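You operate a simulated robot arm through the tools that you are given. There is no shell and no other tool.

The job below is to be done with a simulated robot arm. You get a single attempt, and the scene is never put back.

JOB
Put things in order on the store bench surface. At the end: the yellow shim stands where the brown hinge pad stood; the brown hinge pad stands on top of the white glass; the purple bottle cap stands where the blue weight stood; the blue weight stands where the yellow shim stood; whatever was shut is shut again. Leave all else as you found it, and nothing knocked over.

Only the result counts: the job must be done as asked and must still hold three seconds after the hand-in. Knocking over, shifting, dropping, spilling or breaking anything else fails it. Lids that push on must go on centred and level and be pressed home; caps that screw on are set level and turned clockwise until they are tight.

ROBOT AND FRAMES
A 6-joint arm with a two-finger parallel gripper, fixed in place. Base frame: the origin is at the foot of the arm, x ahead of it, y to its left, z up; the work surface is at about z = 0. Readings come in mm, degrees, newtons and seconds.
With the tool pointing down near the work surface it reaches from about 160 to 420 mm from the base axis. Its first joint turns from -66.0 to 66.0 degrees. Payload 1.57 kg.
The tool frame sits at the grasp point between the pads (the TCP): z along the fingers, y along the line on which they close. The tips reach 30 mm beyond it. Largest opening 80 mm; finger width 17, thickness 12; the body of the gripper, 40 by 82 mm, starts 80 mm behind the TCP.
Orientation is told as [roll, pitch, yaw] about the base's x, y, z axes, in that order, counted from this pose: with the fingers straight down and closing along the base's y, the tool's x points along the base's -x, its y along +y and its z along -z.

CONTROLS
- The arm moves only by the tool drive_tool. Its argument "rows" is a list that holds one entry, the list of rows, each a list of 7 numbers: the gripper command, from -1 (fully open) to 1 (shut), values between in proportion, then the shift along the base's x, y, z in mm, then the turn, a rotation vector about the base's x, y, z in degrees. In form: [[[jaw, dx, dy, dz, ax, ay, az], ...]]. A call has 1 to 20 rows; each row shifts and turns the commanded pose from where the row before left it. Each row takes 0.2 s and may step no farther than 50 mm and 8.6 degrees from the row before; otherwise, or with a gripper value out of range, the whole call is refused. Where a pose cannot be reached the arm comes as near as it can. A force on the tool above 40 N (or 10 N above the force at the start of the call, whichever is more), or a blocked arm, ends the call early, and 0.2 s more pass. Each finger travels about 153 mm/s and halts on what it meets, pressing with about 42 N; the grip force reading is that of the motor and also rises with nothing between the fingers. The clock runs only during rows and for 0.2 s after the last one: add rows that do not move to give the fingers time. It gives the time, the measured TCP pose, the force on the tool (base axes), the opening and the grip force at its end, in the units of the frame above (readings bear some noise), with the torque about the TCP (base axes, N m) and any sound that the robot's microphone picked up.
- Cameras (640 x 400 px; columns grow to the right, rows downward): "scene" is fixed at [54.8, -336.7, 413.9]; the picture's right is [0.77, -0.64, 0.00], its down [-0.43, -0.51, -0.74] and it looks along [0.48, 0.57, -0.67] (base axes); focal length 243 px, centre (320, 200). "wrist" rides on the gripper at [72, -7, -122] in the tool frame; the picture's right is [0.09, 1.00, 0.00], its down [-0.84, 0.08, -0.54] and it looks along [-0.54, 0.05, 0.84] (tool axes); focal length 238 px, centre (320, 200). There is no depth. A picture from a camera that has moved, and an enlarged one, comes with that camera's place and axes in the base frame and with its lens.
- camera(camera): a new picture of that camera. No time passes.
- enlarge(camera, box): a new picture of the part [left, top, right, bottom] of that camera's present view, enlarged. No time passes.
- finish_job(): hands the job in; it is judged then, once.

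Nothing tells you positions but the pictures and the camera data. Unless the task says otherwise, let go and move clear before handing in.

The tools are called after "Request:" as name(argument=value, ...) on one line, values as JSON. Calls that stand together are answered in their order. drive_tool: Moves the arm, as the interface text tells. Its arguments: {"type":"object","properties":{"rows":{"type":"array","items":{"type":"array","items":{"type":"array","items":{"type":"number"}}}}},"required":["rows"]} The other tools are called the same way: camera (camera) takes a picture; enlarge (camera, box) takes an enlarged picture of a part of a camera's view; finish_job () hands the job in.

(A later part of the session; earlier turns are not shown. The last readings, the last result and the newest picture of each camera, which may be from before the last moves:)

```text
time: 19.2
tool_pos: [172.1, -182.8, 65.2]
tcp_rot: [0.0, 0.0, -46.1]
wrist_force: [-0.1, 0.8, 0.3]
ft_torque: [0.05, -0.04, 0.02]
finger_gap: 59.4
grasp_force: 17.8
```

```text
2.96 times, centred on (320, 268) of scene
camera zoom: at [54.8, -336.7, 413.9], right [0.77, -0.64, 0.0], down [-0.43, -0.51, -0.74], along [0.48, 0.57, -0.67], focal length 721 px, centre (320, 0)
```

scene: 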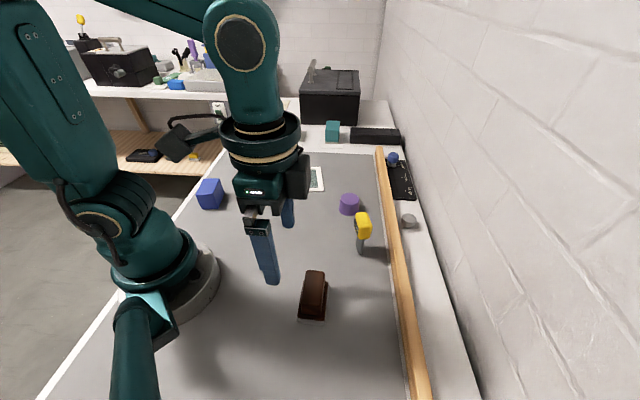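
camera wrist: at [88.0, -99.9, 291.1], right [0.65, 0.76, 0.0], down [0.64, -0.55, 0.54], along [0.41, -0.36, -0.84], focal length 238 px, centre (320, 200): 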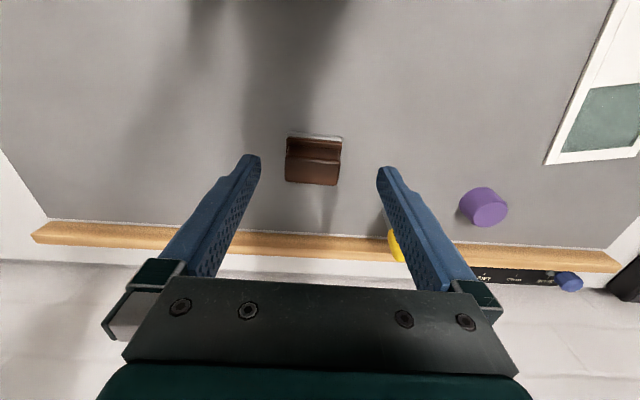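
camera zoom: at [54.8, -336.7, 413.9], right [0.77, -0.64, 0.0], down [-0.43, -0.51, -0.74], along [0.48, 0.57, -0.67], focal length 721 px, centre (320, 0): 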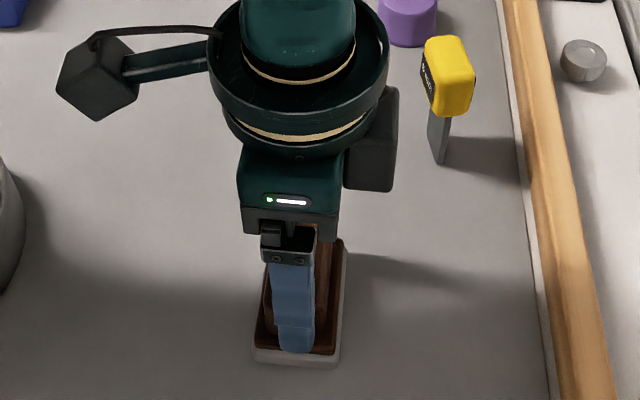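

The fingertips had caught the flange and slipped up onto the block itself, and the pad stayed in place. I'll let the grip settle on the block and then try a short lift.

Request:
drive_tool(rows=[[[0, 0, 0, 0, 0, 0, 0], [0, 0, 0, 0, 0, 0, 0]]])

Request:
enlarge(camera="wrist", box=[220, 80, 420, 210])

```text
time: 19.8
tool_pos: [171.9, -183.0, 65.9]
tcp_rot: [0.0, -0.1, -46.0]
wrist_force: [0.0, 2.8, 7.5]
ft_torque: [0.15, -0.01, 0.06]
finger_gap: 59.2
grasp_force: 42.2
```

```text
3.08 times, centred on (320, 145) of wrist
camera zoom: at [116.5, -134.1, 187.3], right [0.65, 0.76, 0.0], down [0.64, -0.55, 0.54], along [0.41, -0.36, -0.84], focal length 733 px, centre (320, 369)
```

zoom: 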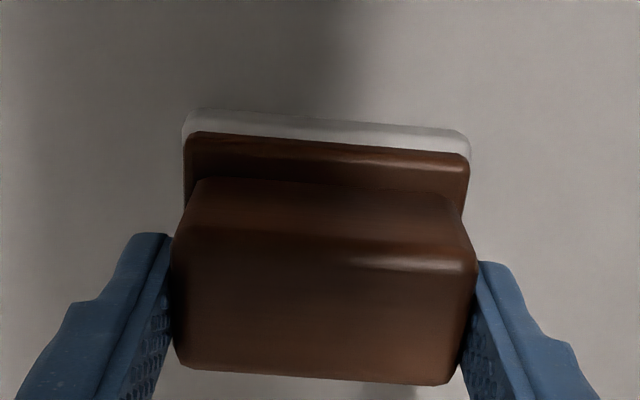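

The grip is only on the upper 14 mm of the block. I'll open a little, drop about 9 mm so the tips are just above the flange, and grip again.

Request:
drive_tool(rows=[[[-0.8, 0, 0, 0, 0, 0, 0], [-0.8, 0, 0, 0, 0, 0, 0], [-0.8, 0, 0, -5, 0, 0, 0], [-0.8, 0, 0, -4, 0, 0, 0], [-0.8, 0, 0, 0, 0, 0, 0], [-0.45, 0, 0, 0, 0, 0, 0], [-0.3, 0, 0, 0, 0, 0, 0], [0, 0, 0, 0, 0, 0, 0], [0, 0, 0, 0, 0, 0, 0]]])

Request:
enlarge(camera="wrist", box=[220, 80, 420, 210])

Request:
enlarge(camera="scene", box=[260, 200, 380, 335])

```text
time: 21.8
tool_pos: [171.8, -182.7, 57.3]
tcp_rot: [-0.2, -0.1, -46.0]
wrist_force: [1.0, -0.9, 1.0]
ft_torque: [-0.03, -0.05, -0.02]
finger_gap: 59.3
grasp_force: 41.8
```

```text
3.08 times, centred on (320, 145) of wrist
camera zoom: at [116.8, -134.5, 178.9], right [0.65, 0.76, 0.0], down [0.64, -0.55, 0.54], along [0.41, -0.36, -0.84], focal length 733 px, centre (320, 369)
```

zoom: 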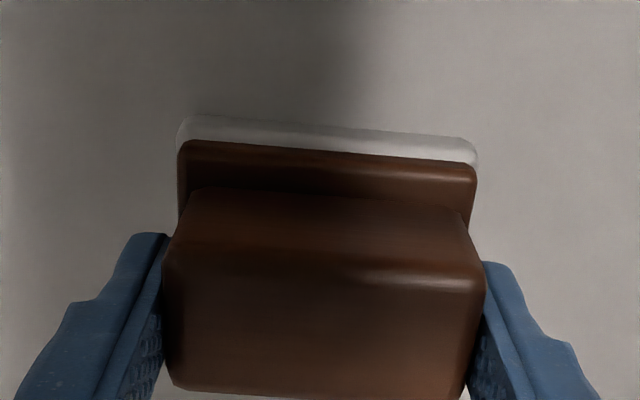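

```text
2.96 times, centred on (320, 268) of scene
camera zoom: at [54.8, -336.7, 413.9], right [0.77, -0.64, 0.0], down [-0.43, -0.51, -0.74], along [0.48, 0.57, -0.67], focal length 721 px, centre (320, 0)
```

zoom: 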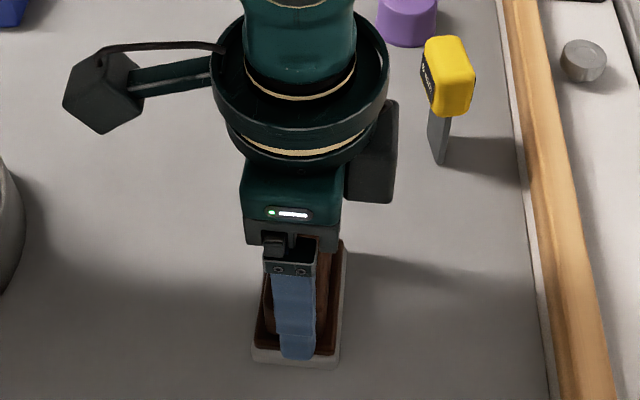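

Now it's gripped on the block at 59.3 mm. I'll try a gentle lift.

Request:
drive_tool(rows=[[[0, 0, 0, 2, 0, 0, 0], [0, 0, 0, 3, 0, 0, 0], [0, 0, 0, 5, 0, 0, 0], [0, 0, 0, 0, 0, 0, 0]]])

Request:
enlarge(camera="wrist", box=[220, 80, 420, 210])

Request:
enlarge(camera="scene", box=[260, 200, 380, 335])

```text
time: 22.8
tool_pos: [169.8, -184.5, 66.1]
tcp_rot: [-0.1, -0.1, -46.0]
wrist_force: [0.2, -0.5, -2.1]
ft_torque: [-0.04, -0.04, 0.01]
finger_gap: 59.3
grasp_force: 41.7
```

```text
3.08 times, centred on (320, 145) of wrist
camera zoom: at [115.8, -134.6, 189.2], right [0.65, 0.76, 0.0], down [0.64, -0.55, 0.54], along [0.41, -0.35, -0.84], focal length 733 px, centre (320, 369)
```

zoom: 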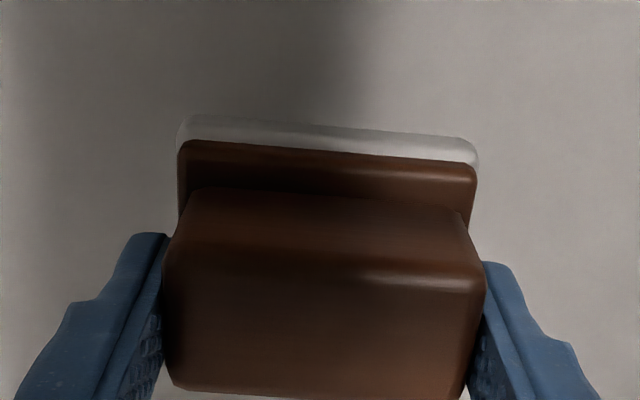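

```text
2.96 times, centred on (320, 268) of scene
camera zoom: at [54.8, -336.7, 413.9], right [0.77, -0.64, 0.0], down [-0.43, -0.51, -0.74], along [0.48, 0.57, -0.67], focal length 721 px, centre (320, 0)
```

zoom: 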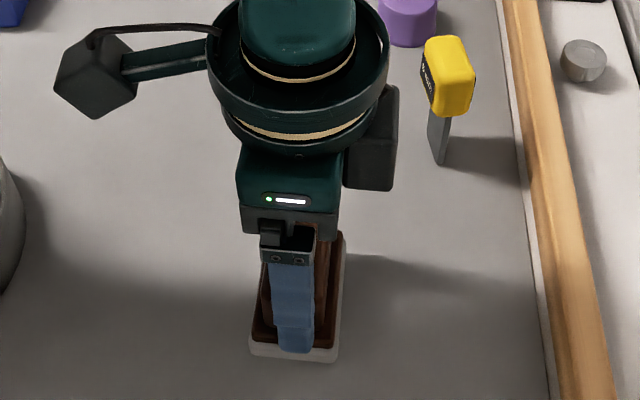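

The pad and its white base lift together as one piece weighing about 2 N. The free part of the white glass's panel, clear of the knob, is centred near (316, 146) at 56°. I'll carry the pad there at a safe height.

Request:
drive_tool(rows=[[[0, 0, 0, 30, 0, 0, 0], [0, 0, 0, 40, 0, 0, 0], [0, 0, 0, 45, 0, 0, 0], [0, 10, 20, 10, 0, 0, 0], [0, 17, 39, 0, 0, 0, 4], [0, 17, 39, 0, 0, 0, 4], [0, 17, 39, 0, 0, 0, 3.9], [0, 17, 39, 0, 0, 0, 0], [0, 17, 39, 0, 0, 0, 0], [0, 17, 39, 0, 0, 0, 0], [0, 17, 39, 0, 0, 0, 0], [0, 17, 38, 0, 0, 0, 0], [0, 0, 0, 0, 0, 0, 0], [0, 0, 0, 0, 0, 0, 0]]])

Request:
camera(camera="wrist")

Request:
camera(camera="scene")

```text
time: 25.8
tool_pos: [318.8, 144.8, 191.6]
tcp_rot: [-0.1, 0.0, -34.2]
wrist_force: [0.1, -0.1, -1.2]
ft_torque: [0.03, -0.01, -0.02]
finger_gap: 59.3
grasp_force: 41.6
```

```text
taken
camera wrist: at [255.5, 181.8, 314.2], right [0.48, 0.88, 0.0], down [0.74, -0.4, 0.54], along [0.47, -0.26, -0.84], focal length 238 px, centre (320, 200)
```

wrist: 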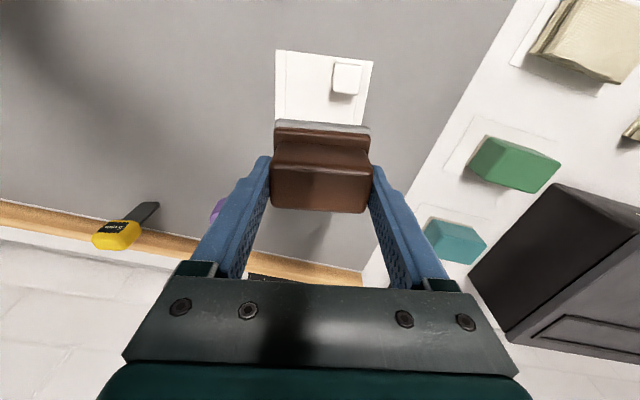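

```text
taken
```

scene: 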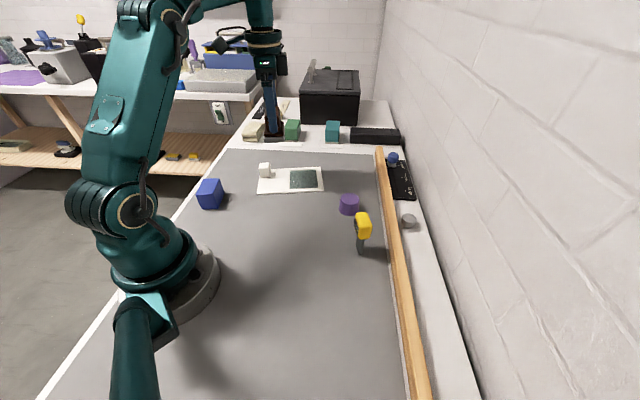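

Request:
enlarge(camera="scene", box=[240, 150, 340, 210])

Request:
enlarge(camera="wrist", box=[250, 30, 400, 130])

```text
6.40 times, centred on (290, 180) of scene
camera zoom: at [54.8, -336.7, 413.9], right [0.77, -0.64, 0.0], down [-0.43, -0.51, -0.74], along [0.48, 0.57, -0.67], focal length 1557 px, centre (512, 328)
```

zoom: 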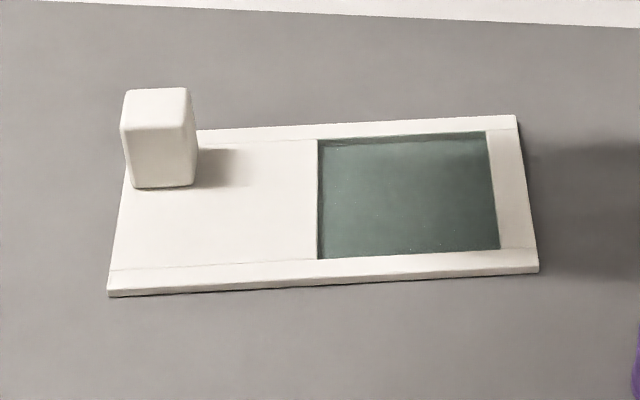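

```text
4.00 times, centred on (325, 80) of wrist
camera zoom: at [255.5, 181.8, 314.2], right [0.48, 0.88, 0.0], down [0.74, -0.4, 0.54], along [0.47, -0.26, -0.84], focal length 953 px, centre (300, 680)
```

zoom: 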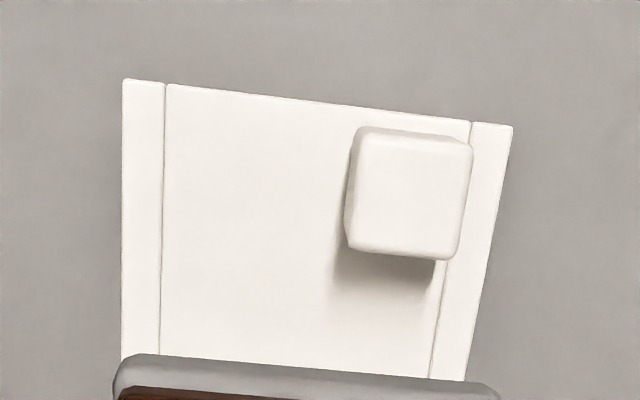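

The white glass matches its original place to within 1–2 zoomed pixels. I'll lower the pad to about 20 mm above the panel and check its position against the knob and panel edge.

Request:
drive_tool(rows=[[[0, -1, 1, -30, 0, 0, 0], [0, -1, 0.5, -35, 0, 0, 0], [0, 0, 0, -30, 0, 0, 0], [0, 0, 0, -19, 0, 0, 0], [0, 0, 0, 0, 0, 0, 0]]])

Request:
enlarge(camera="scene", box=[230, 120, 350, 210])

Request:
enlarge(camera="wrist", box=[220, 60, 420, 210])

```text
time: 26.7
tool_pos: [316.5, 146.9, 93.6]
tcp_rot: [0.1, -0.3, -33.9]
wrist_force: [0.3, 0.9, -2.1]
ft_torque: [-0.01, 0.0, -0.01]
finger_gap: 59.4
grasp_force: 42.2
stopped in row 4: the force on the tool passed its limit at 56 N (the readings are from after the stop); the commanded pose is now the measured one
```

```text
4.44 times, centred on (290, 165) of scene
camera zoom: at [54.8, -336.7, 413.9], right [0.77, -0.64, 0.0], down [-0.43, -0.51, -0.74], along [0.48, 0.57, -0.67], focal length 1081 px, centre (453, 356)
```

zoom: 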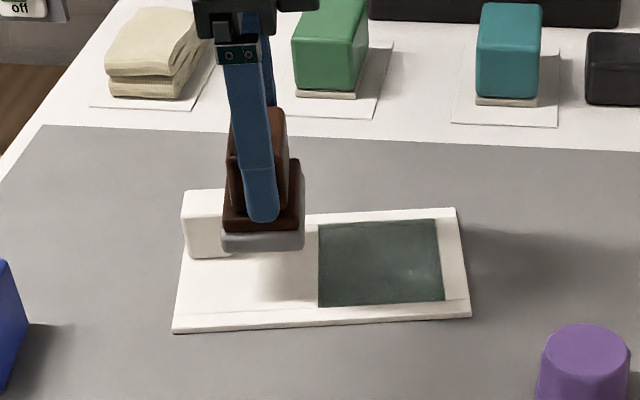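

```text
2.67 times, centred on (320, 135) of wrist
camera zoom: at [251.8, 184.6, 215.5], right [0.48, 0.88, 0.0], down [0.73, -0.4, 0.55], along [0.48, -0.26, -0.84], focal length 636 px, centre (320, 373)
```

zoom: 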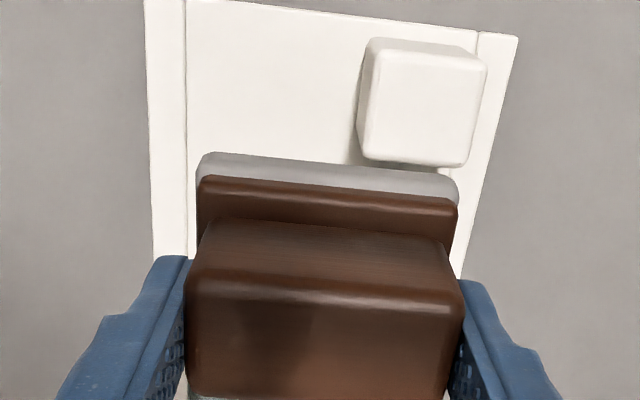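

The pad's edge touched the top of the knob at about z = 36 and the move stopped. It needs to sit farther from the knob. I'll lift, then check that the plate hasn't moved and the pad hasn't slipped in the grip.

Request:
drive_tool(rows=[[[0, 0, 0, 10, 0, 0, 0], [0, 0, 0, 20, 0, 0, 0], [0, 0, 0, 0, 0, 0, 0]]])

Request:
enlarge(camera="scene", box=[240, 100, 340, 210])

Request:
enlarge(camera="wrist", box=[220, 80, 420, 210])

```text
time: 27.5
tool_pos: [317.2, 149.4, 122.4]
tcp_rot: [0.1, -0.2, -34.0]
wrist_force: [0.0, -1.2, -1.7]
ft_torque: [-0.01, -0.02, 0.04]
finger_gap: 59.6
grasp_force: 42.4
```

```text
3.64 times, centred on (290, 155) of scene
camera zoom: at [54.8, -336.7, 413.9], right [0.77, -0.64, 0.0], down [-0.43, -0.51, -0.74], along [0.48, 0.57, -0.67], focal length 885 px, centre (429, 364)
```

zoom: 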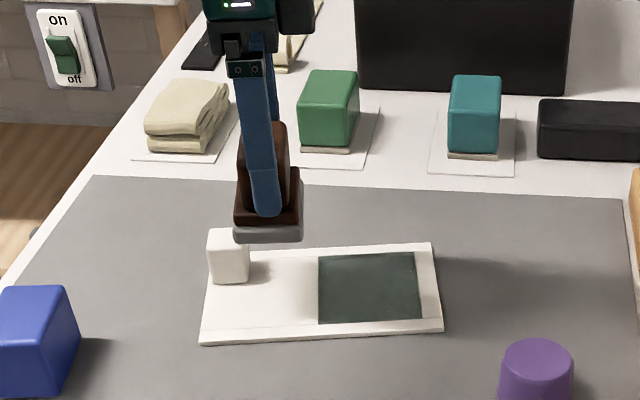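

```text
3.08 times, centred on (320, 145) of wrist
camera zoom: at [252.3, 185.7, 245.0], right [0.48, 0.88, 0.0], down [0.73, -0.4, 0.55], along [0.48, -0.26, -0.84], focal length 733 px, centre (320, 369)
```

zoom: 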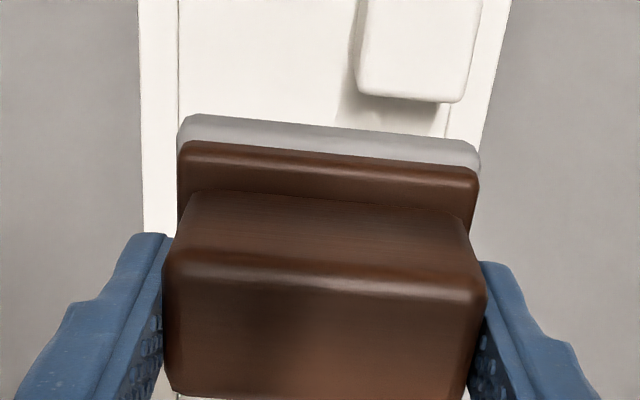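

The plate is in place and the pad still sits the same way in the fingers. I'll shift about 2.5 mm away from the knob and come down in smaller steps.

Request:
drive_tool(rows=[[[0, 1.0, -3.0, 0, 0, 0, 0], [0, 0, 0, -8, 0, 0, 0], [0, 0, 0, -8, 0, 0, 0], [0, 0, 0, -6, 0, 0, 0], [0, 0, 0, 0, 0, 0, 0], [0, 0, 0, 0, 0, 0, 0]]])

Request:
enlarge(camera="scene", box=[240, 130, 340, 210])

Request:
enlarge(camera="wrist", box=[220, 60, 420, 210])

```text
time: 28.9
tool_pos: [315.5, 146.0, 101.2]
tcp_rot: [0.0, -0.3, -34.0]
wrist_force: [-0.7, -0.3, -1.4]
ft_torque: [-0.04, -0.01, 0.0]
finger_gap: 59.9
grasp_force: 41.9
```

```text
5.00 times, centred on (290, 170) of scene
camera zoom: at [54.8, -336.7, 413.9], right [0.77, -0.64, 0.0], down [-0.43, -0.51, -0.74], along [0.48, 0.57, -0.67], focal length 1216 px, centre (470, 350)
```

zoom: 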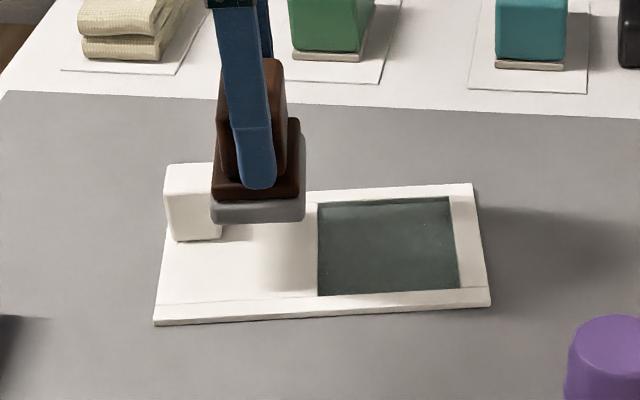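

```text
2.67 times, centred on (320, 135) of wrist
camera zoom: at [252.4, 181.9, 223.3], right [0.48, 0.88, 0.0], down [0.73, -0.4, 0.55], along [0.48, -0.26, -0.84], focal length 636 px, centre (320, 373)
```

zoom: 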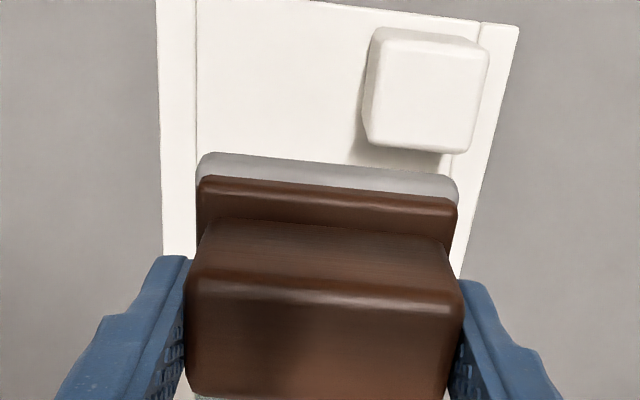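

The pad is now about 4 mm clear of the knob in the wrist view. I'll continue down slowly past the knob height.

Request:
drive_tool(rows=[[[0, 0.8, -0.6, -3, 0, 0, 0], [0, 0, 0, -3, 0, 0, 0], [0, 0, 0, -3, 0, 0, 0], [0, 0, 0, -3, 0, 0, 0], [0, 0, 0, -3, 0, 0, 0], [0, 0, 0, -3, 0, 0, 0], [0, 0, 0, 0, 0, 0, 0]]])

Request:
enlarge(camera="scene", box=[240, 130, 340, 210])

Request:
enlarge(camera="wrist", box=[220, 60, 420, 210])

```text
time: 30.5
tool_pos: [316.7, 143.9, 84.1]
tcp_rot: [0.0, -0.4, -34.1]
wrist_force: [-0.7, -0.6, -1.7]
ft_torque: [0.04, 0.0, -0.01]
finger_gap: 59.4
grasp_force: 42.3
```

```text
5.00 times, centred on (290, 170) of scene
camera zoom: at [54.8, -336.7, 413.9], right [0.77, -0.64, 0.0], down [-0.43, -0.51, -0.74], along [0.48, 0.57, -0.67], focal length 1216 px, centre (470, 350)
```

zoom: 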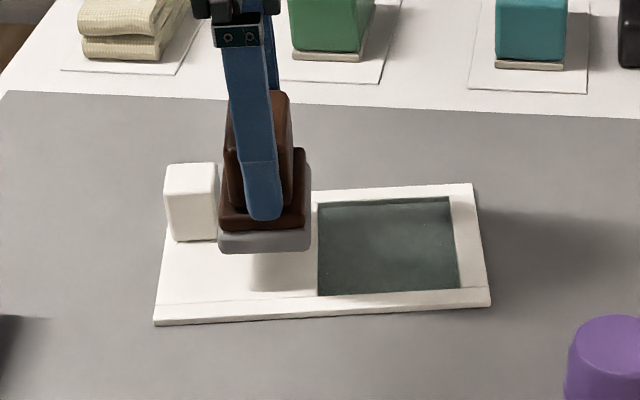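

```text
2.67 times, centred on (320, 135) of wrist
camera zoom: at [253.1, 180.7, 204.8], right [0.48, 0.88, 0.0], down [0.73, -0.4, 0.55], along [0.48, -0.26, -0.84], focal length 636 px, centre (320, 373)
```

zoom: 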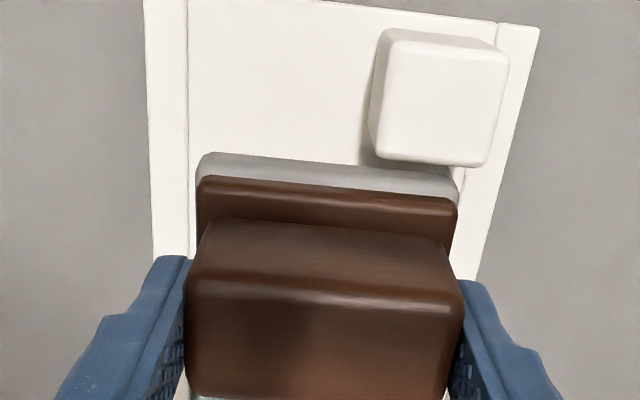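

It's past the knob top with no contact. I'll continue down to just above the panel.

Request:
drive_tool(rows=[[[0, 0, 0, -4, 0, 0, 0], [0, 0, 0, -4, 0, 0, 0], [0, 0, 0, -4, 0, 0, 0], [0, 0, 0, -3, 0, 0, 0], [0, 0, 0, -2, 0, 0, 0], [0, 0, 0, 0, 0, 0, 0]]])

Request:
enlarge(camera="scene", box=[240, 130, 340, 210])

Request:
enlarge(camera="wrist", box=[220, 60, 420, 210])

```text
time: 31.9
tool_pos: [318.4, 144.4, 65.7]
tcp_rot: [0.0, -0.3, -34.0]
wrist_force: [-0.6, -0.7, -1.0]
ft_torque: [0.0, -0.03, 0.02]
finger_gap: 59.5
grasp_force: 42.0
```

```text
5.00 times, centred on (290, 170) of scene
camera zoom: at [54.8, -336.7, 413.9], right [0.77, -0.64, 0.0], down [-0.43, -0.51, -0.74], along [0.48, 0.57, -0.67], focal length 1216 px, centre (470, 350)
```

zoom: 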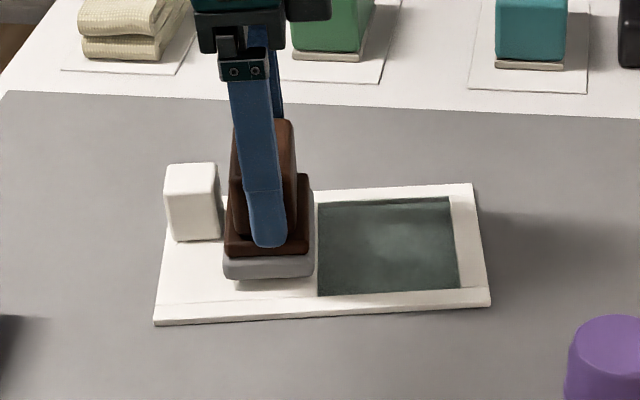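

```text
2.67 times, centred on (320, 135) of wrist
camera zoom: at [253.3, 180.4, 187.9], right [0.48, 0.88, 0.0], down [0.73, -0.4, 0.55], along [0.48, -0.26, -0.84], focal length 636 px, centre (320, 373)
```

zoom: 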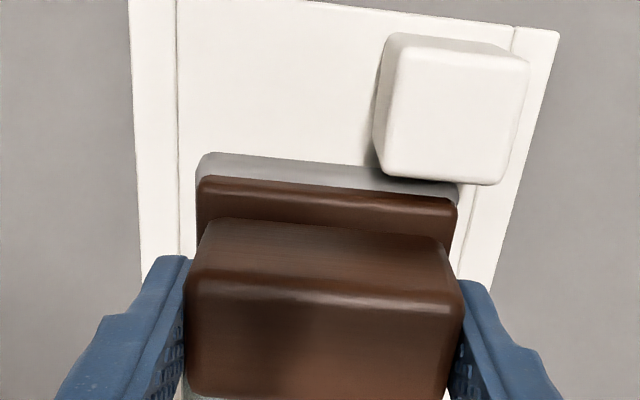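

Request:
drive_tool(rows=[[[0, 0, 0, -1, 0, 0, 0], [0, 0, 0, -1, 0, 0, 0], [0, 0, 0, -1, 0, 0, 0], [0, 0, 0, 0, 0, 0, 0]]])

Request:
drive_tool(rows=[[[0, 0, 0, -1, 0, 0, 0], [0, 0, 0, 0, 0, 0, 0]]])

Request:
enlarge(camera="scene", box=[240, 130, 340, 210])

```text
time: 32.9
tool_pos: [316.2, 145.2, 63.4]
tcp_rot: [0.1, -0.3, -33.9]
wrist_force: [-0.2, 0.5, -1.9]
ft_torque: [-0.02, 0.01, -0.02]
finger_gap: 59.6
grasp_force: 41.9
```

```text
time: 33.5
tool_pos: [317.9, 144.2, 62.4]
tcp_rot: [0.2, -0.3, -34.0]
wrist_force: [0.2, 0.2, -1.0]
ft_torque: [-0.01, 0.01, 0.01]
finger_gap: 59.4
grasp_force: 41.7
```

```text
5.00 times, centred on (290, 170) of scene
camera zoom: at [54.8, -336.7, 413.9], right [0.77, -0.64, 0.0], down [-0.43, -0.51, -0.74], along [0.48, 0.57, -0.67], focal length 1216 px, centre (470, 350)
```

zoom: 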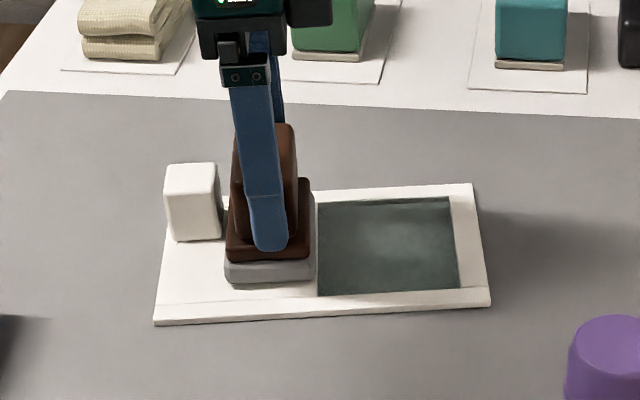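

Request:
drive_tool(rows=[[[0, 0, 0, -0.7, 0, 0, 0], [0, 0, 0, 0, 0, 0, 0]]])

Request:
drive_tool(rows=[[[0, 0, 0, -0.7, 0, 0, 0], [0, 0, 0, 0, 0, 0, 0]]])

Request:
drive_tool(rows=[[[0, 0, 0, -0.7, 0, 0, 0], [0, 0, 0, 0, 0, 0, 0]]])

Request:
enlarge(camera="scene", box=[265, 160, 315, 200])

```text
time: 34.1
tool_pos: [318.5, 145.3, 60.8]
tcp_rot: [0.1, -0.3, -34.0]
wrist_force: [0.1, -0.5, 1.1]
ft_torque: [-0.08, 0.03, -0.02]
finger_gap: 59.5
grasp_force: 42.1
```

```text
time: 34.7
tool_pos: [317.6, 145.0, 61.8]
tcp_rot: [0.1, -0.3, -33.9]
wrist_force: [-1.4, -0.3, 9.3]
ft_torque: [-0.3, 0.03, -0.07]
finger_gap: 59.5
grasp_force: 41.6
```

```text
time: 35.3
tool_pos: [318.3, 144.7, 60.6]
tcp_rot: [0.4, -0.4, -34.0]
wrist_force: [2.9, 0.3, 16.3]
ft_torque: [-0.5, -0.22, 0.05]
finger_gap: 59.3
grasp_force: 42.7
```

```text
10.00 times, centred on (290, 180) of scene
camera zoom: at [54.7, -336.7, 413.9], right [0.77, -0.64, 0.0], down [-0.43, -0.51, -0.74], along [0.48, 0.57, -0.67], focal length 2433 px, centre (620, 400)
```

zoom: 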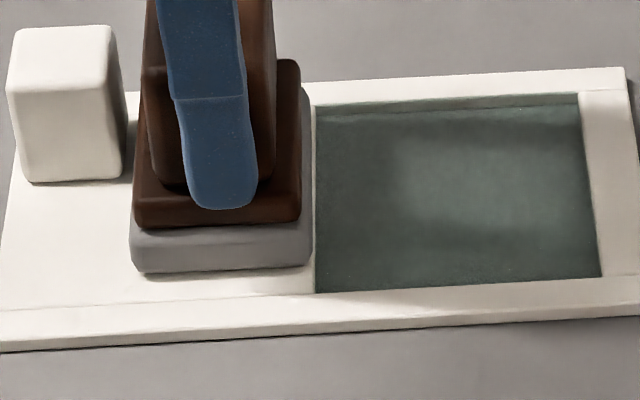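

The pad is seated, with 16 N of contact force. I'll ease back up slightly to remove the preload, open gradually, and rise.

Request:
drive_tool(rows=[[[0, 0, 0, 0.8, 0, 0, 0], [0, 0, 0, 0, 0, 0, 0], [-0.45, 0, 0, 0, 0, 0, 0], [-0.55, 0, 0, 0, 0, 0, 0], [-0.7, 0, 0, 0, 0, 0, 0], [-0.9, 0, 0, 0, 0, 0, 0], [-1, 0, 0, 0, 0, 0, 0], [-1, 0, 0, 0, 0, 0, 0]]])

Request:
enlarge(camera="scene", box=[265, 160, 315, 200])

Request:
enlarge(camera="wrist", box=[220, 60, 420, 210])

```text
time: 37.1
tool_pos: [316.7, 144.4, 60.5]
tcp_rot: [0.0, -0.3, -34.0]
wrist_force: [-0.5, 0.6, 0.2]
ft_torque: [0.0, 0.0, -0.01]
finger_gap: 79.8
grasp_force: 0.0
```

```text
10.00 times, centred on (290, 180) of scene
camera zoom: at [54.8, -336.7, 413.9], right [0.77, -0.64, 0.0], down [-0.43, -0.51, -0.74], along [0.48, 0.57, -0.67], focal length 2433 px, centre (620, 400)
```

zoom: 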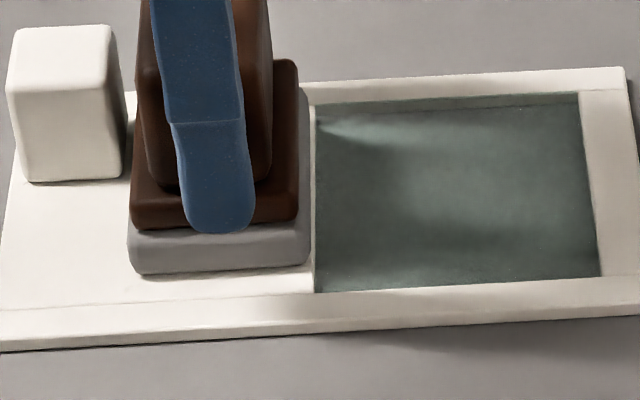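

```text
2.67 times, centred on (320, 135) of wrist
camera zoom: at [253.5, 181.5, 182.8], right [0.48, 0.88, 0.0], down [0.73, -0.4, 0.55], along [0.48, -0.26, -0.84], focal length 636 px, centre (320, 373)
```

zoom: 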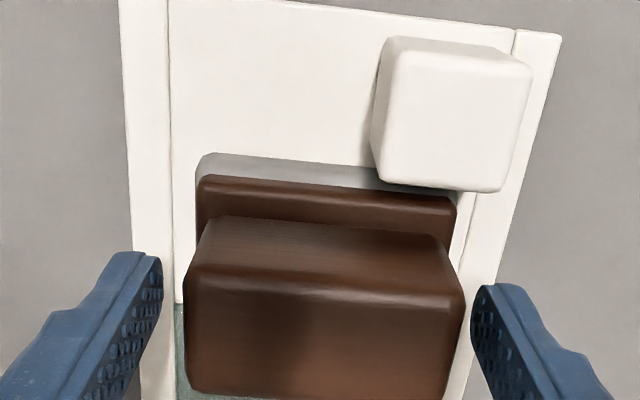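

The pad stands level on the white glass, clear of the knob. I'll lift straight up and travel to a viewing pose for the yellow shim.

Request:
drive_tool(rows=[[[-1, 0, 0, 15, 0, 0, 0], [-1, 0, 0, 25, 0, 0, 0], [-1, 0, 0, 40, 0, 0, 0], [-1, 0, 0, 45, 0, 0, 0], [-1, -8, -38, 0, 0, 0, 5], [-1, -10, -38, 0, 0, 0, 0], [-1, -10, -38, 0, 0, 0, 0], [-1, -10, -38, 0, 0, 0, 0], [-1, -10, -38, 0, 0, 0, 0], [-1, -10, -38, 0, 0, 0, 0], [-1, -20, -38, -10, 0, 0, 0], [-1, 0, 0, 0, 0, 0, 0]]])

Request:
enlarge(camera="wrist", box=[240, 80, 400, 240])

Request:
camera(camera="wrist")

Request:
camera(camera="scene")

```text
time: 39.7
tool_pos: [240.3, -122.4, 178.6]
tcp_rot: [0.1, -0.3, -29.1]
wrist_force: [0.2, 0.2, -0.4]
ft_torque: [-0.02, -0.01, 0.02]
finger_gap: 79.9
grasp_force: 0.1
```

```text
2.50 times, centred on (320, 160) of wrist
camera zoom: at [173.3, -90.9, 300.6], right [0.4, 0.92, 0.0], down [0.77, -0.34, 0.55], along [0.5, -0.22, -0.84], focal length 596 px, centre (320, 300)
```

zoom: 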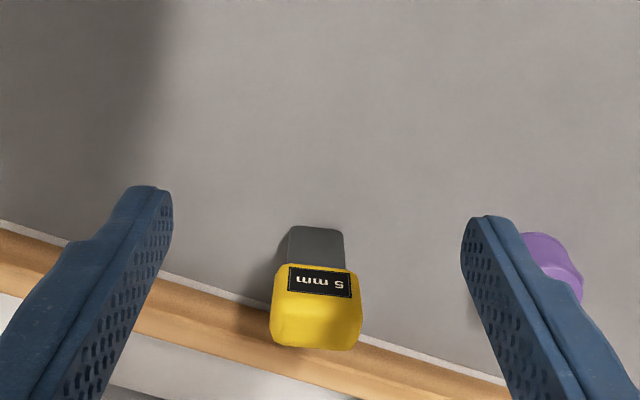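

```text
taken
camera wrist: at [173.3, -90.9, 300.6], right [0.4, 0.92, 0.0], down [0.77, -0.34, 0.55], along [0.5, -0.22, -0.84], focal length 238 px, centre (320, 200)
```

wrist: 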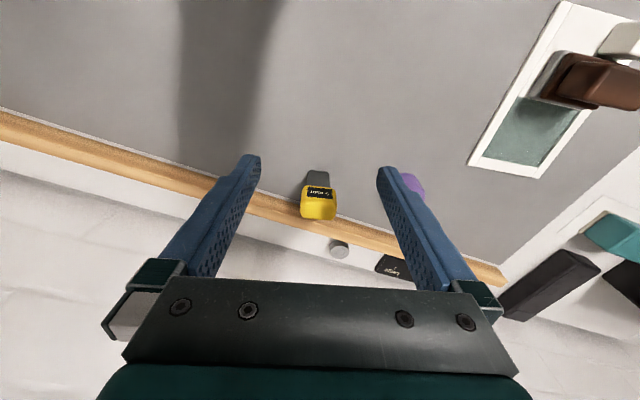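

```text
taken
```

scene: 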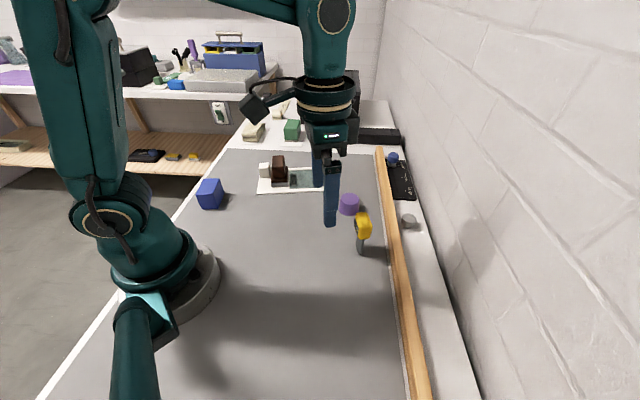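

Request:
enlarge(camera="scene", box=[240, 150, 340, 210])

Request:
enlarge(camera="wrist", box=[290, 160, 350, 230])

Request:
enlarge(camera="scene", box=[330, 195, 390, 265])

```text
6.40 times, centred on (290, 180) of scene
camera zoom: at [54.8, -336.7, 413.9], right [0.77, -0.64, 0.0], down [-0.43, -0.51, -0.74], along [0.48, 0.57, -0.67], focal length 1557 px, centre (512, 328)
```

zoom: 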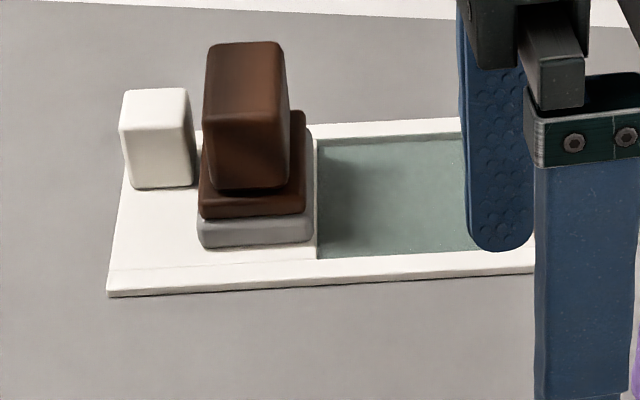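

```text
5.71 times, centred on (320, 195) of wrist
camera zoom: at [173.3, -90.9, 300.6], right [0.4, 0.92, 0.0], down [0.77, -0.34, 0.55], along [0.5, -0.22, -0.84], focal length 1362 px, centre (320, 229)
```

zoom: 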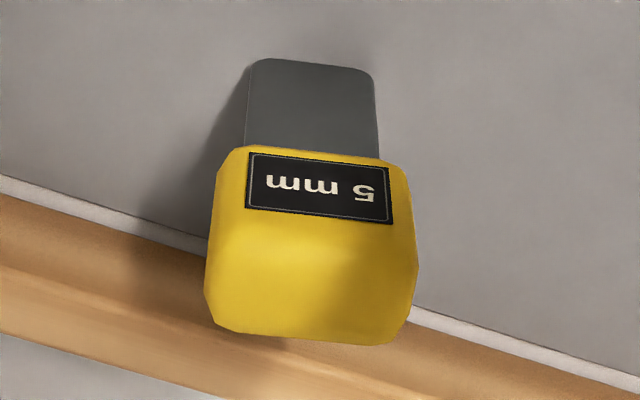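

```text
5.71 times, centred on (360, 230) of scene
camera zoom: at [54.8, -336.7, 413.9], right [0.77, -0.64, 0.0], down [-0.43, -0.51, -0.74], along [0.48, 0.57, -0.67], focal length 1390 px, centre (91, 29)
```

zoom: 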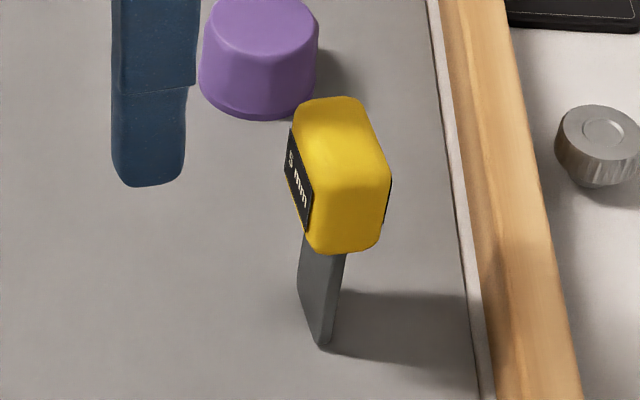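

The plate hasn't moved and the pad sits squarely on it. The shim's head is centred near (310, -153), oriented at about 60°, with its top at about z = 91. I'll move directly above it.

Request:
drive_tool(rows=[[[-1, 25, -11, 0, 0, 0, -0.9], [-1, 25, -11, 0, 0, 0, 0], [-1, 20, -8.6, -15, 0, 0, 0], [-1, 0, 0, -15, 0, 0, 0], [-1, 0, 0, 0, 0, 0, 0], [-1, 0, 0, 0, 0, 0, 0]]])

Request:
enlarge(camera="wrist", box=[220, 60, 420, 210])

Request:
enlarge(camera="scene", box=[310, 155, 410, 265])

```text
time: 41.1
tool_pos: [308.9, -151.6, 149.9]
tcp_rot: [0.1, -0.3, -30.0]
wrist_force: [0.4, 1.3, -0.3]
ft_torque: [-0.02, -0.02, 0.05]
finger_gap: 79.7
grasp_force: 0.1
```

```text
2.67 times, centred on (320, 135) of wrist
camera zoom: at [243.0, -119.8, 271.3], right [0.42, 0.91, 0.0], down [0.76, -0.35, 0.55], along [0.5, -0.23, -0.84], focal length 636 px, centre (320, 373)
```

zoom: 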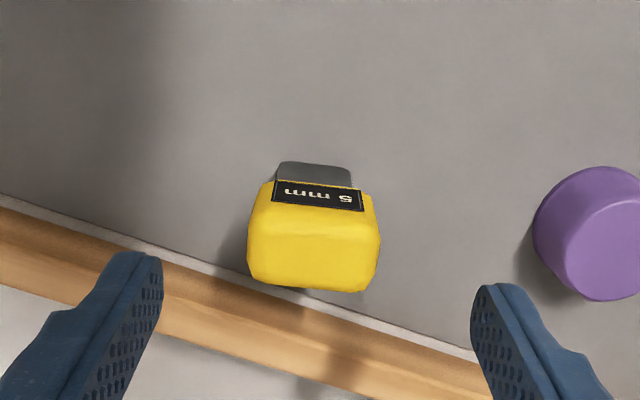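

```text
3.64 times, centred on (360, 210) of scene
camera zoom: at [54.8, -336.7, 413.9], right [0.77, -0.64, 0.0], down [-0.43, -0.51, -0.74], along [0.48, 0.57, -0.67], focal length 885 px, centre (174, 164)
```

zoom: 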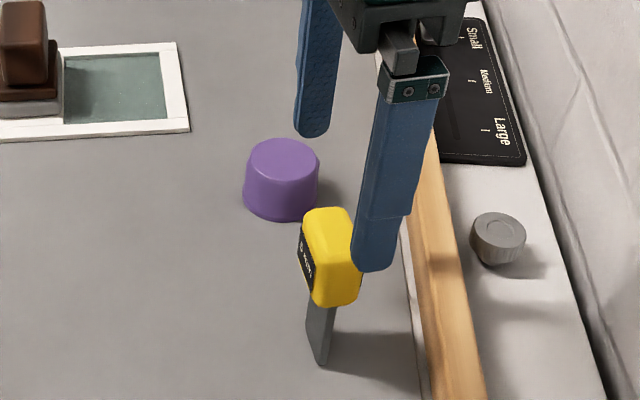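

Along the closing direction I'm centred within about 0.2 mm. I need about 3.5 mm more across it, then I'll descend in small steps.

Request:
drive_tool(rows=[[[-1, 3.0, -1.75, -10, 0, 0, 0], [-1, 0, 0, -12, 0, 0, 0], [-1, 0, 0, -12, 0, 0, 0], [-1, 0, 0, -12, 0, 0, 0], [-1, 0, 0, -12, 0, 0, 0], [-1, 0, 0, -13, 0, 0, 0], [-1, 0, 0, 0, 0, 0, 0], [-1, 0, 0, 0, 0, 0, 0]]])

Request:
enlarge(camera="wrist", box=[220, 80, 420, 230])

Request:
enlarge(camera="scene", box=[310, 155, 410, 265])

```text
time: 42.9
tool_pos: [313.0, -153.9, 76.0]
tcp_rot: [0.1, -0.2, -29.8]
wrist_force: [0.5, -0.2, 0.2]
ft_torque: [-0.01, 0.03, -0.02]
finger_gap: 79.9
grasp_force: 0.1
```

```text
2.67 times, centred on (320, 155) of wrist
camera zoom: at [247.0, -121.1, 197.7], right [0.42, 0.91, 0.0], down [0.76, -0.35, 0.55], along [0.5, -0.23, -0.84], focal length 636 px, centre (320, 320)
```

zoom: 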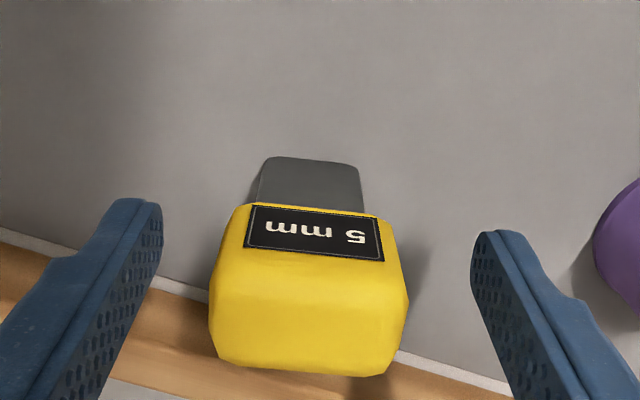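

```text
3.64 times, centred on (360, 210) of scene
camera zoom: at [54.8, -336.7, 413.9], right [0.77, -0.64, 0.0], down [-0.43, -0.51, -0.74], along [0.48, 0.57, -0.67], focal length 885 px, centre (174, 164)
```

zoom: 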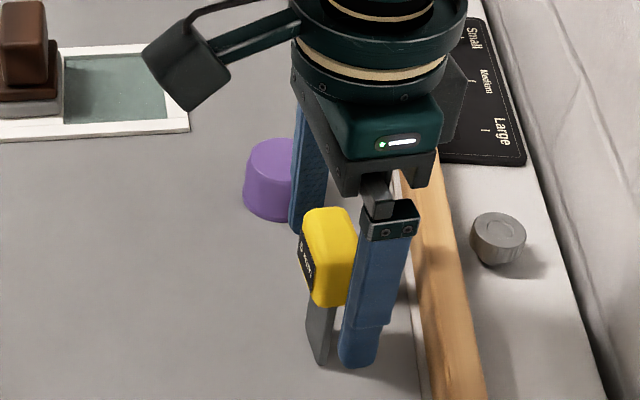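

The shim head is centred between the fingers. I'll close slowly in small increments so that I don't jolt it.

Request:
drive_tool(rows=[[[-0.5, 0, 0, 0, 0, 0, 0], [-0.2, 0, 0, 0, 0, 0, 0], [-0.08, 0, 0, 0, 0, 0, 0], [-0.02, 0, 0, 0, 0, 0, 0], [0.02, 0, 0, 0, 0, 0, 0], [0.06, 0, 0, 0, 0, 0, 0], [0.1, 0, 0, 0, 0, 0, 0], [0.15, 0, 0, 0, 0, 0, 0], [0.2, 0, 0, 0, 0, 0, 0], [0.3, 0, 0, 0, 0, 0, 0], [0.3, 0, 0, 0, 0, 0, 0]]])

Request:
enlarge(camera="wrist", box=[220, 80, 420, 230])

Request:
enlarge(camera="scene", box=[310, 155, 410, 265])

```text
time: 45.3
tool_pos: [313.3, -153.8, 76.4]
tcp_rot: [0.0, -0.3, -29.9]
wrist_force: [0.2, -0.4, 0.5]
ft_torque: [0.01, -0.02, 0.01]
finger_gap: 39.4
grasp_force: 42.1
```

```text
2.67 times, centred on (320, 155) of wrist
camera zoom: at [247.0, -121.1, 197.9], right [0.42, 0.91, 0.0], down [0.76, -0.35, 0.55], along [0.5, -0.23, -0.84], focal length 636 px, centre (320, 320)
```

zoom: 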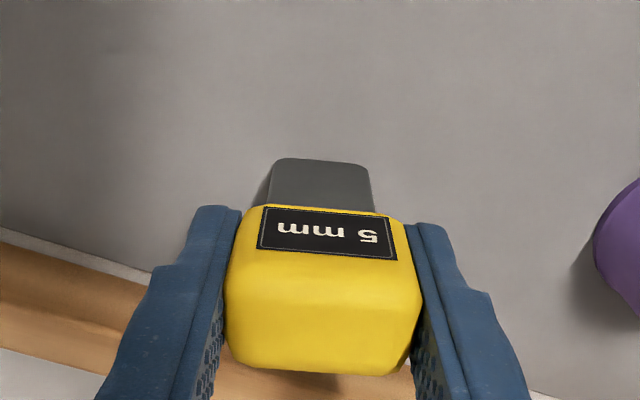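

```text
3.64 times, centred on (360, 210) of scene
camera zoom: at [54.8, -336.7, 413.9], right [0.77, -0.64, 0.0], down [-0.43, -0.51, -0.74], along [0.48, 0.57, -0.67], focal length 885 px, centre (174, 164)
```

zoom: 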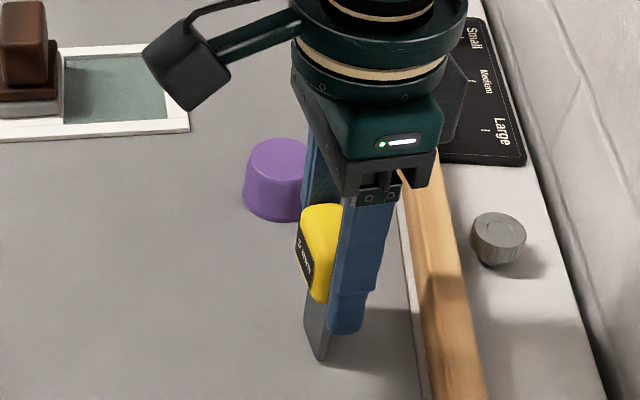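

The shim is gripped firmly at a 39 mm gap and hangs straight. I'll lift it a little and check that it stays upright.

Request:
drive_tool(rows=[[[0.3, 0, 0, 3, 0, 0, 0], [0.3, 0, 0, 5, 0, 0, 0], [0.3, 0, 0, 10, 0, 0, 0], [0.3, 0, 0, 20, 0, 0, 0], [0.3, 0, 0, 0, 0, 0, 0]]])

Request:
enlarge(camera="scene", box=[310, 155, 410, 265])

Request:
enlarge(camera="wrist", box=[220, 80, 420, 230])

```text
time: 46.5
tool_pos: [313.5, -152.0, 116.7]
tcp_rot: [0.1, -0.3, -29.8]
wrist_force: [-1.0, -0.7, 0.1]
ft_torque: [0.0, -0.02, 0.03]
finger_gap: 39.0
grasp_force: 42.4
```

```text
3.64 times, centred on (360, 210) of scene
camera zoom: at [54.8, -336.7, 413.9], right [0.77, -0.64, 0.0], down [-0.43, -0.51, -0.74], along [0.48, 0.57, -0.67], focal length 885 px, centre (174, 164)
```

zoom: 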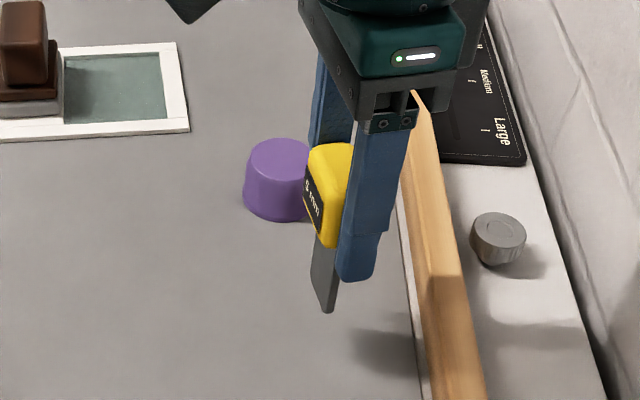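

```text
2.67 times, centred on (320, 155) of wrist
camera zoom: at [247.4, -120.5, 238.2], right [0.42, 0.91, 0.0], down [0.76, -0.35, 0.55], along [0.5, -0.23, -0.84], focal length 636 px, centre (320, 320)
```

zoom: 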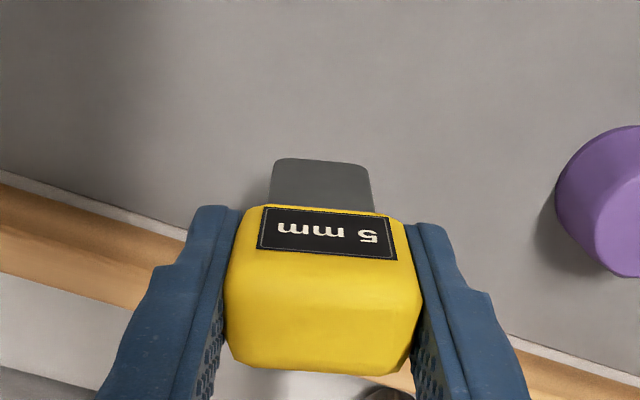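

The shim holds steady. I'll carry it to the brown pad's old spot near (171, -183).

Request:
drive_tool(rows=[[[0.3, 0, 0, 15, 0, 0, 0], [0.3, -20, -4, 5, 0, 0, 0], [0.3, -30, -6.5, 0, 0, 0, 0], [0.3, -30, -6.5, 0, 0, 0, 0], [0.3, -30, -6.5, 0, 0, 0, 0], [0.3, -22, -4.5, 0, 0, 0, 0], [0.3, -10, -2, 0, 0, 0, 0], [0.3, 0, 0, 0, 0, 0, 0], [0.3, 0, 0, 0, 0, 0, 0]]])

Request:
camera(camera="scene")

Request:
enlarge(camera="wrist", box=[220, 80, 420, 230])

```text
time: 48.5
tool_pos: [170.5, -181.6, 132.7]
tcp_rot: [0.1, -0.3, -29.9]
wrist_force: [0.4, 0.0, -0.7]
ft_torque: [-0.02, -0.03, -0.05]
finger_gap: 39.6
grasp_force: 42.4
```

```text
taken
```

scene: 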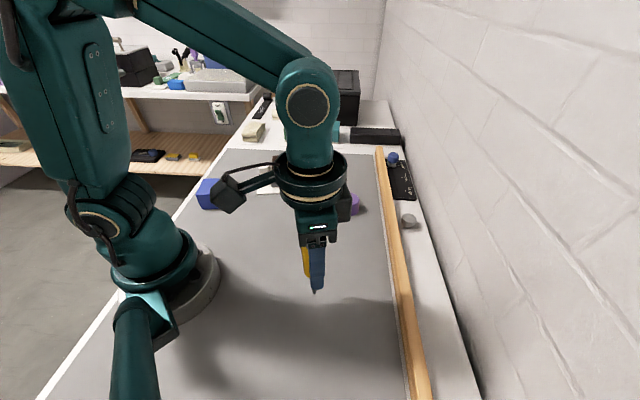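

```text
2.67 times, centred on (320, 155) of wrist
camera zoom: at [105.1, -150.5, 254.8], right [0.42, 0.91, 0.0], down [0.76, -0.35, 0.55], along [0.5, -0.23, -0.84], focal length 636 px, centre (320, 320)
```

zoom: 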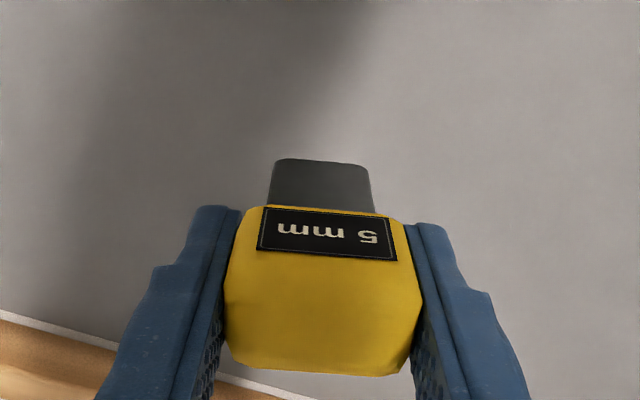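

I'm above the spot. I'll lower to a few millimetres above the bench.

Request:
drive_tool(rows=[[[0.3, 0, -1.2, -12, 0, 0, 0], [0.3, 0, 0, -12, 0, 0, 0], [0.3, 0, 0, -12, 0, 0, 0], [0.3, 0, 0, -8, 0, 0, 0], [0.3, 0, 0, -6, 0, 0, 0], [0.3, 0, 0, -4, 0, 0, 0], [0.3, 0, 0, 0, 0, 0, 0]]])

Request:
enlarge(camera="scene", box=[270, 220, 350, 330])

Request:
enlarge(camera="wrist", box=[220, 80, 420, 230])

```text
time: 50.1
tool_pos: [171.2, -185.4, 79.9]
tcp_rot: [0.0, -0.3, -29.9]
wrist_force: [0.3, -0.5, -0.8]
ft_torque: [0.0, 0.01, 0.06]
finger_gap: 39.0
grasp_force: 42.1
```

```text
3.64 times, centred on (310, 275) of scene
camera zoom: at [54.8, -336.7, 413.9], right [0.77, -0.64, 0.0], down [-0.43, -0.51, -0.74], along [0.48, 0.57, -0.67], focal length 885 px, centre (356, -73)
```

zoom: 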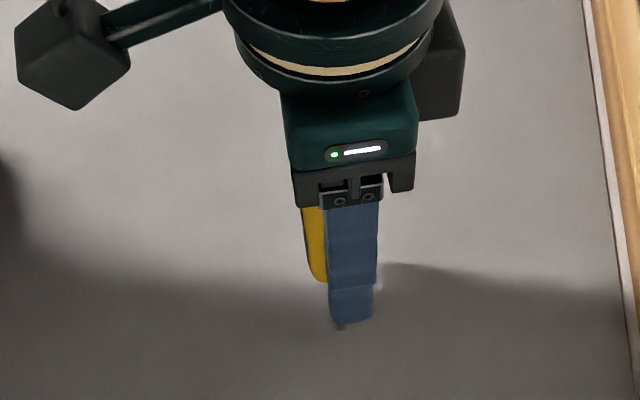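

```text
2.67 times, centred on (320, 155) of wrist
camera zoom: at [105.1, -153.0, 201.3], right [0.42, 0.91, 0.0], down [0.76, -0.35, 0.55], along [0.5, -0.23, -0.84], focal length 636 px, centre (320, 320)
```

zoom: 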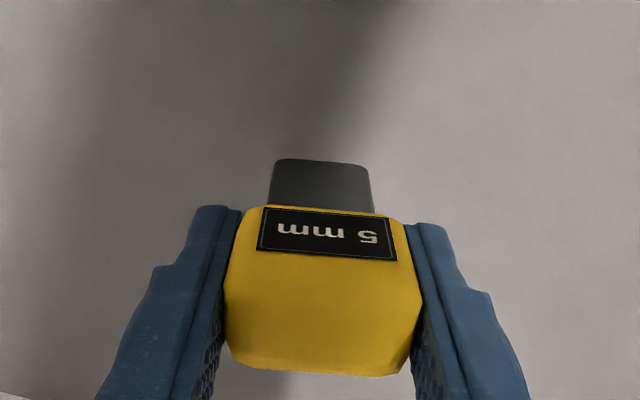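

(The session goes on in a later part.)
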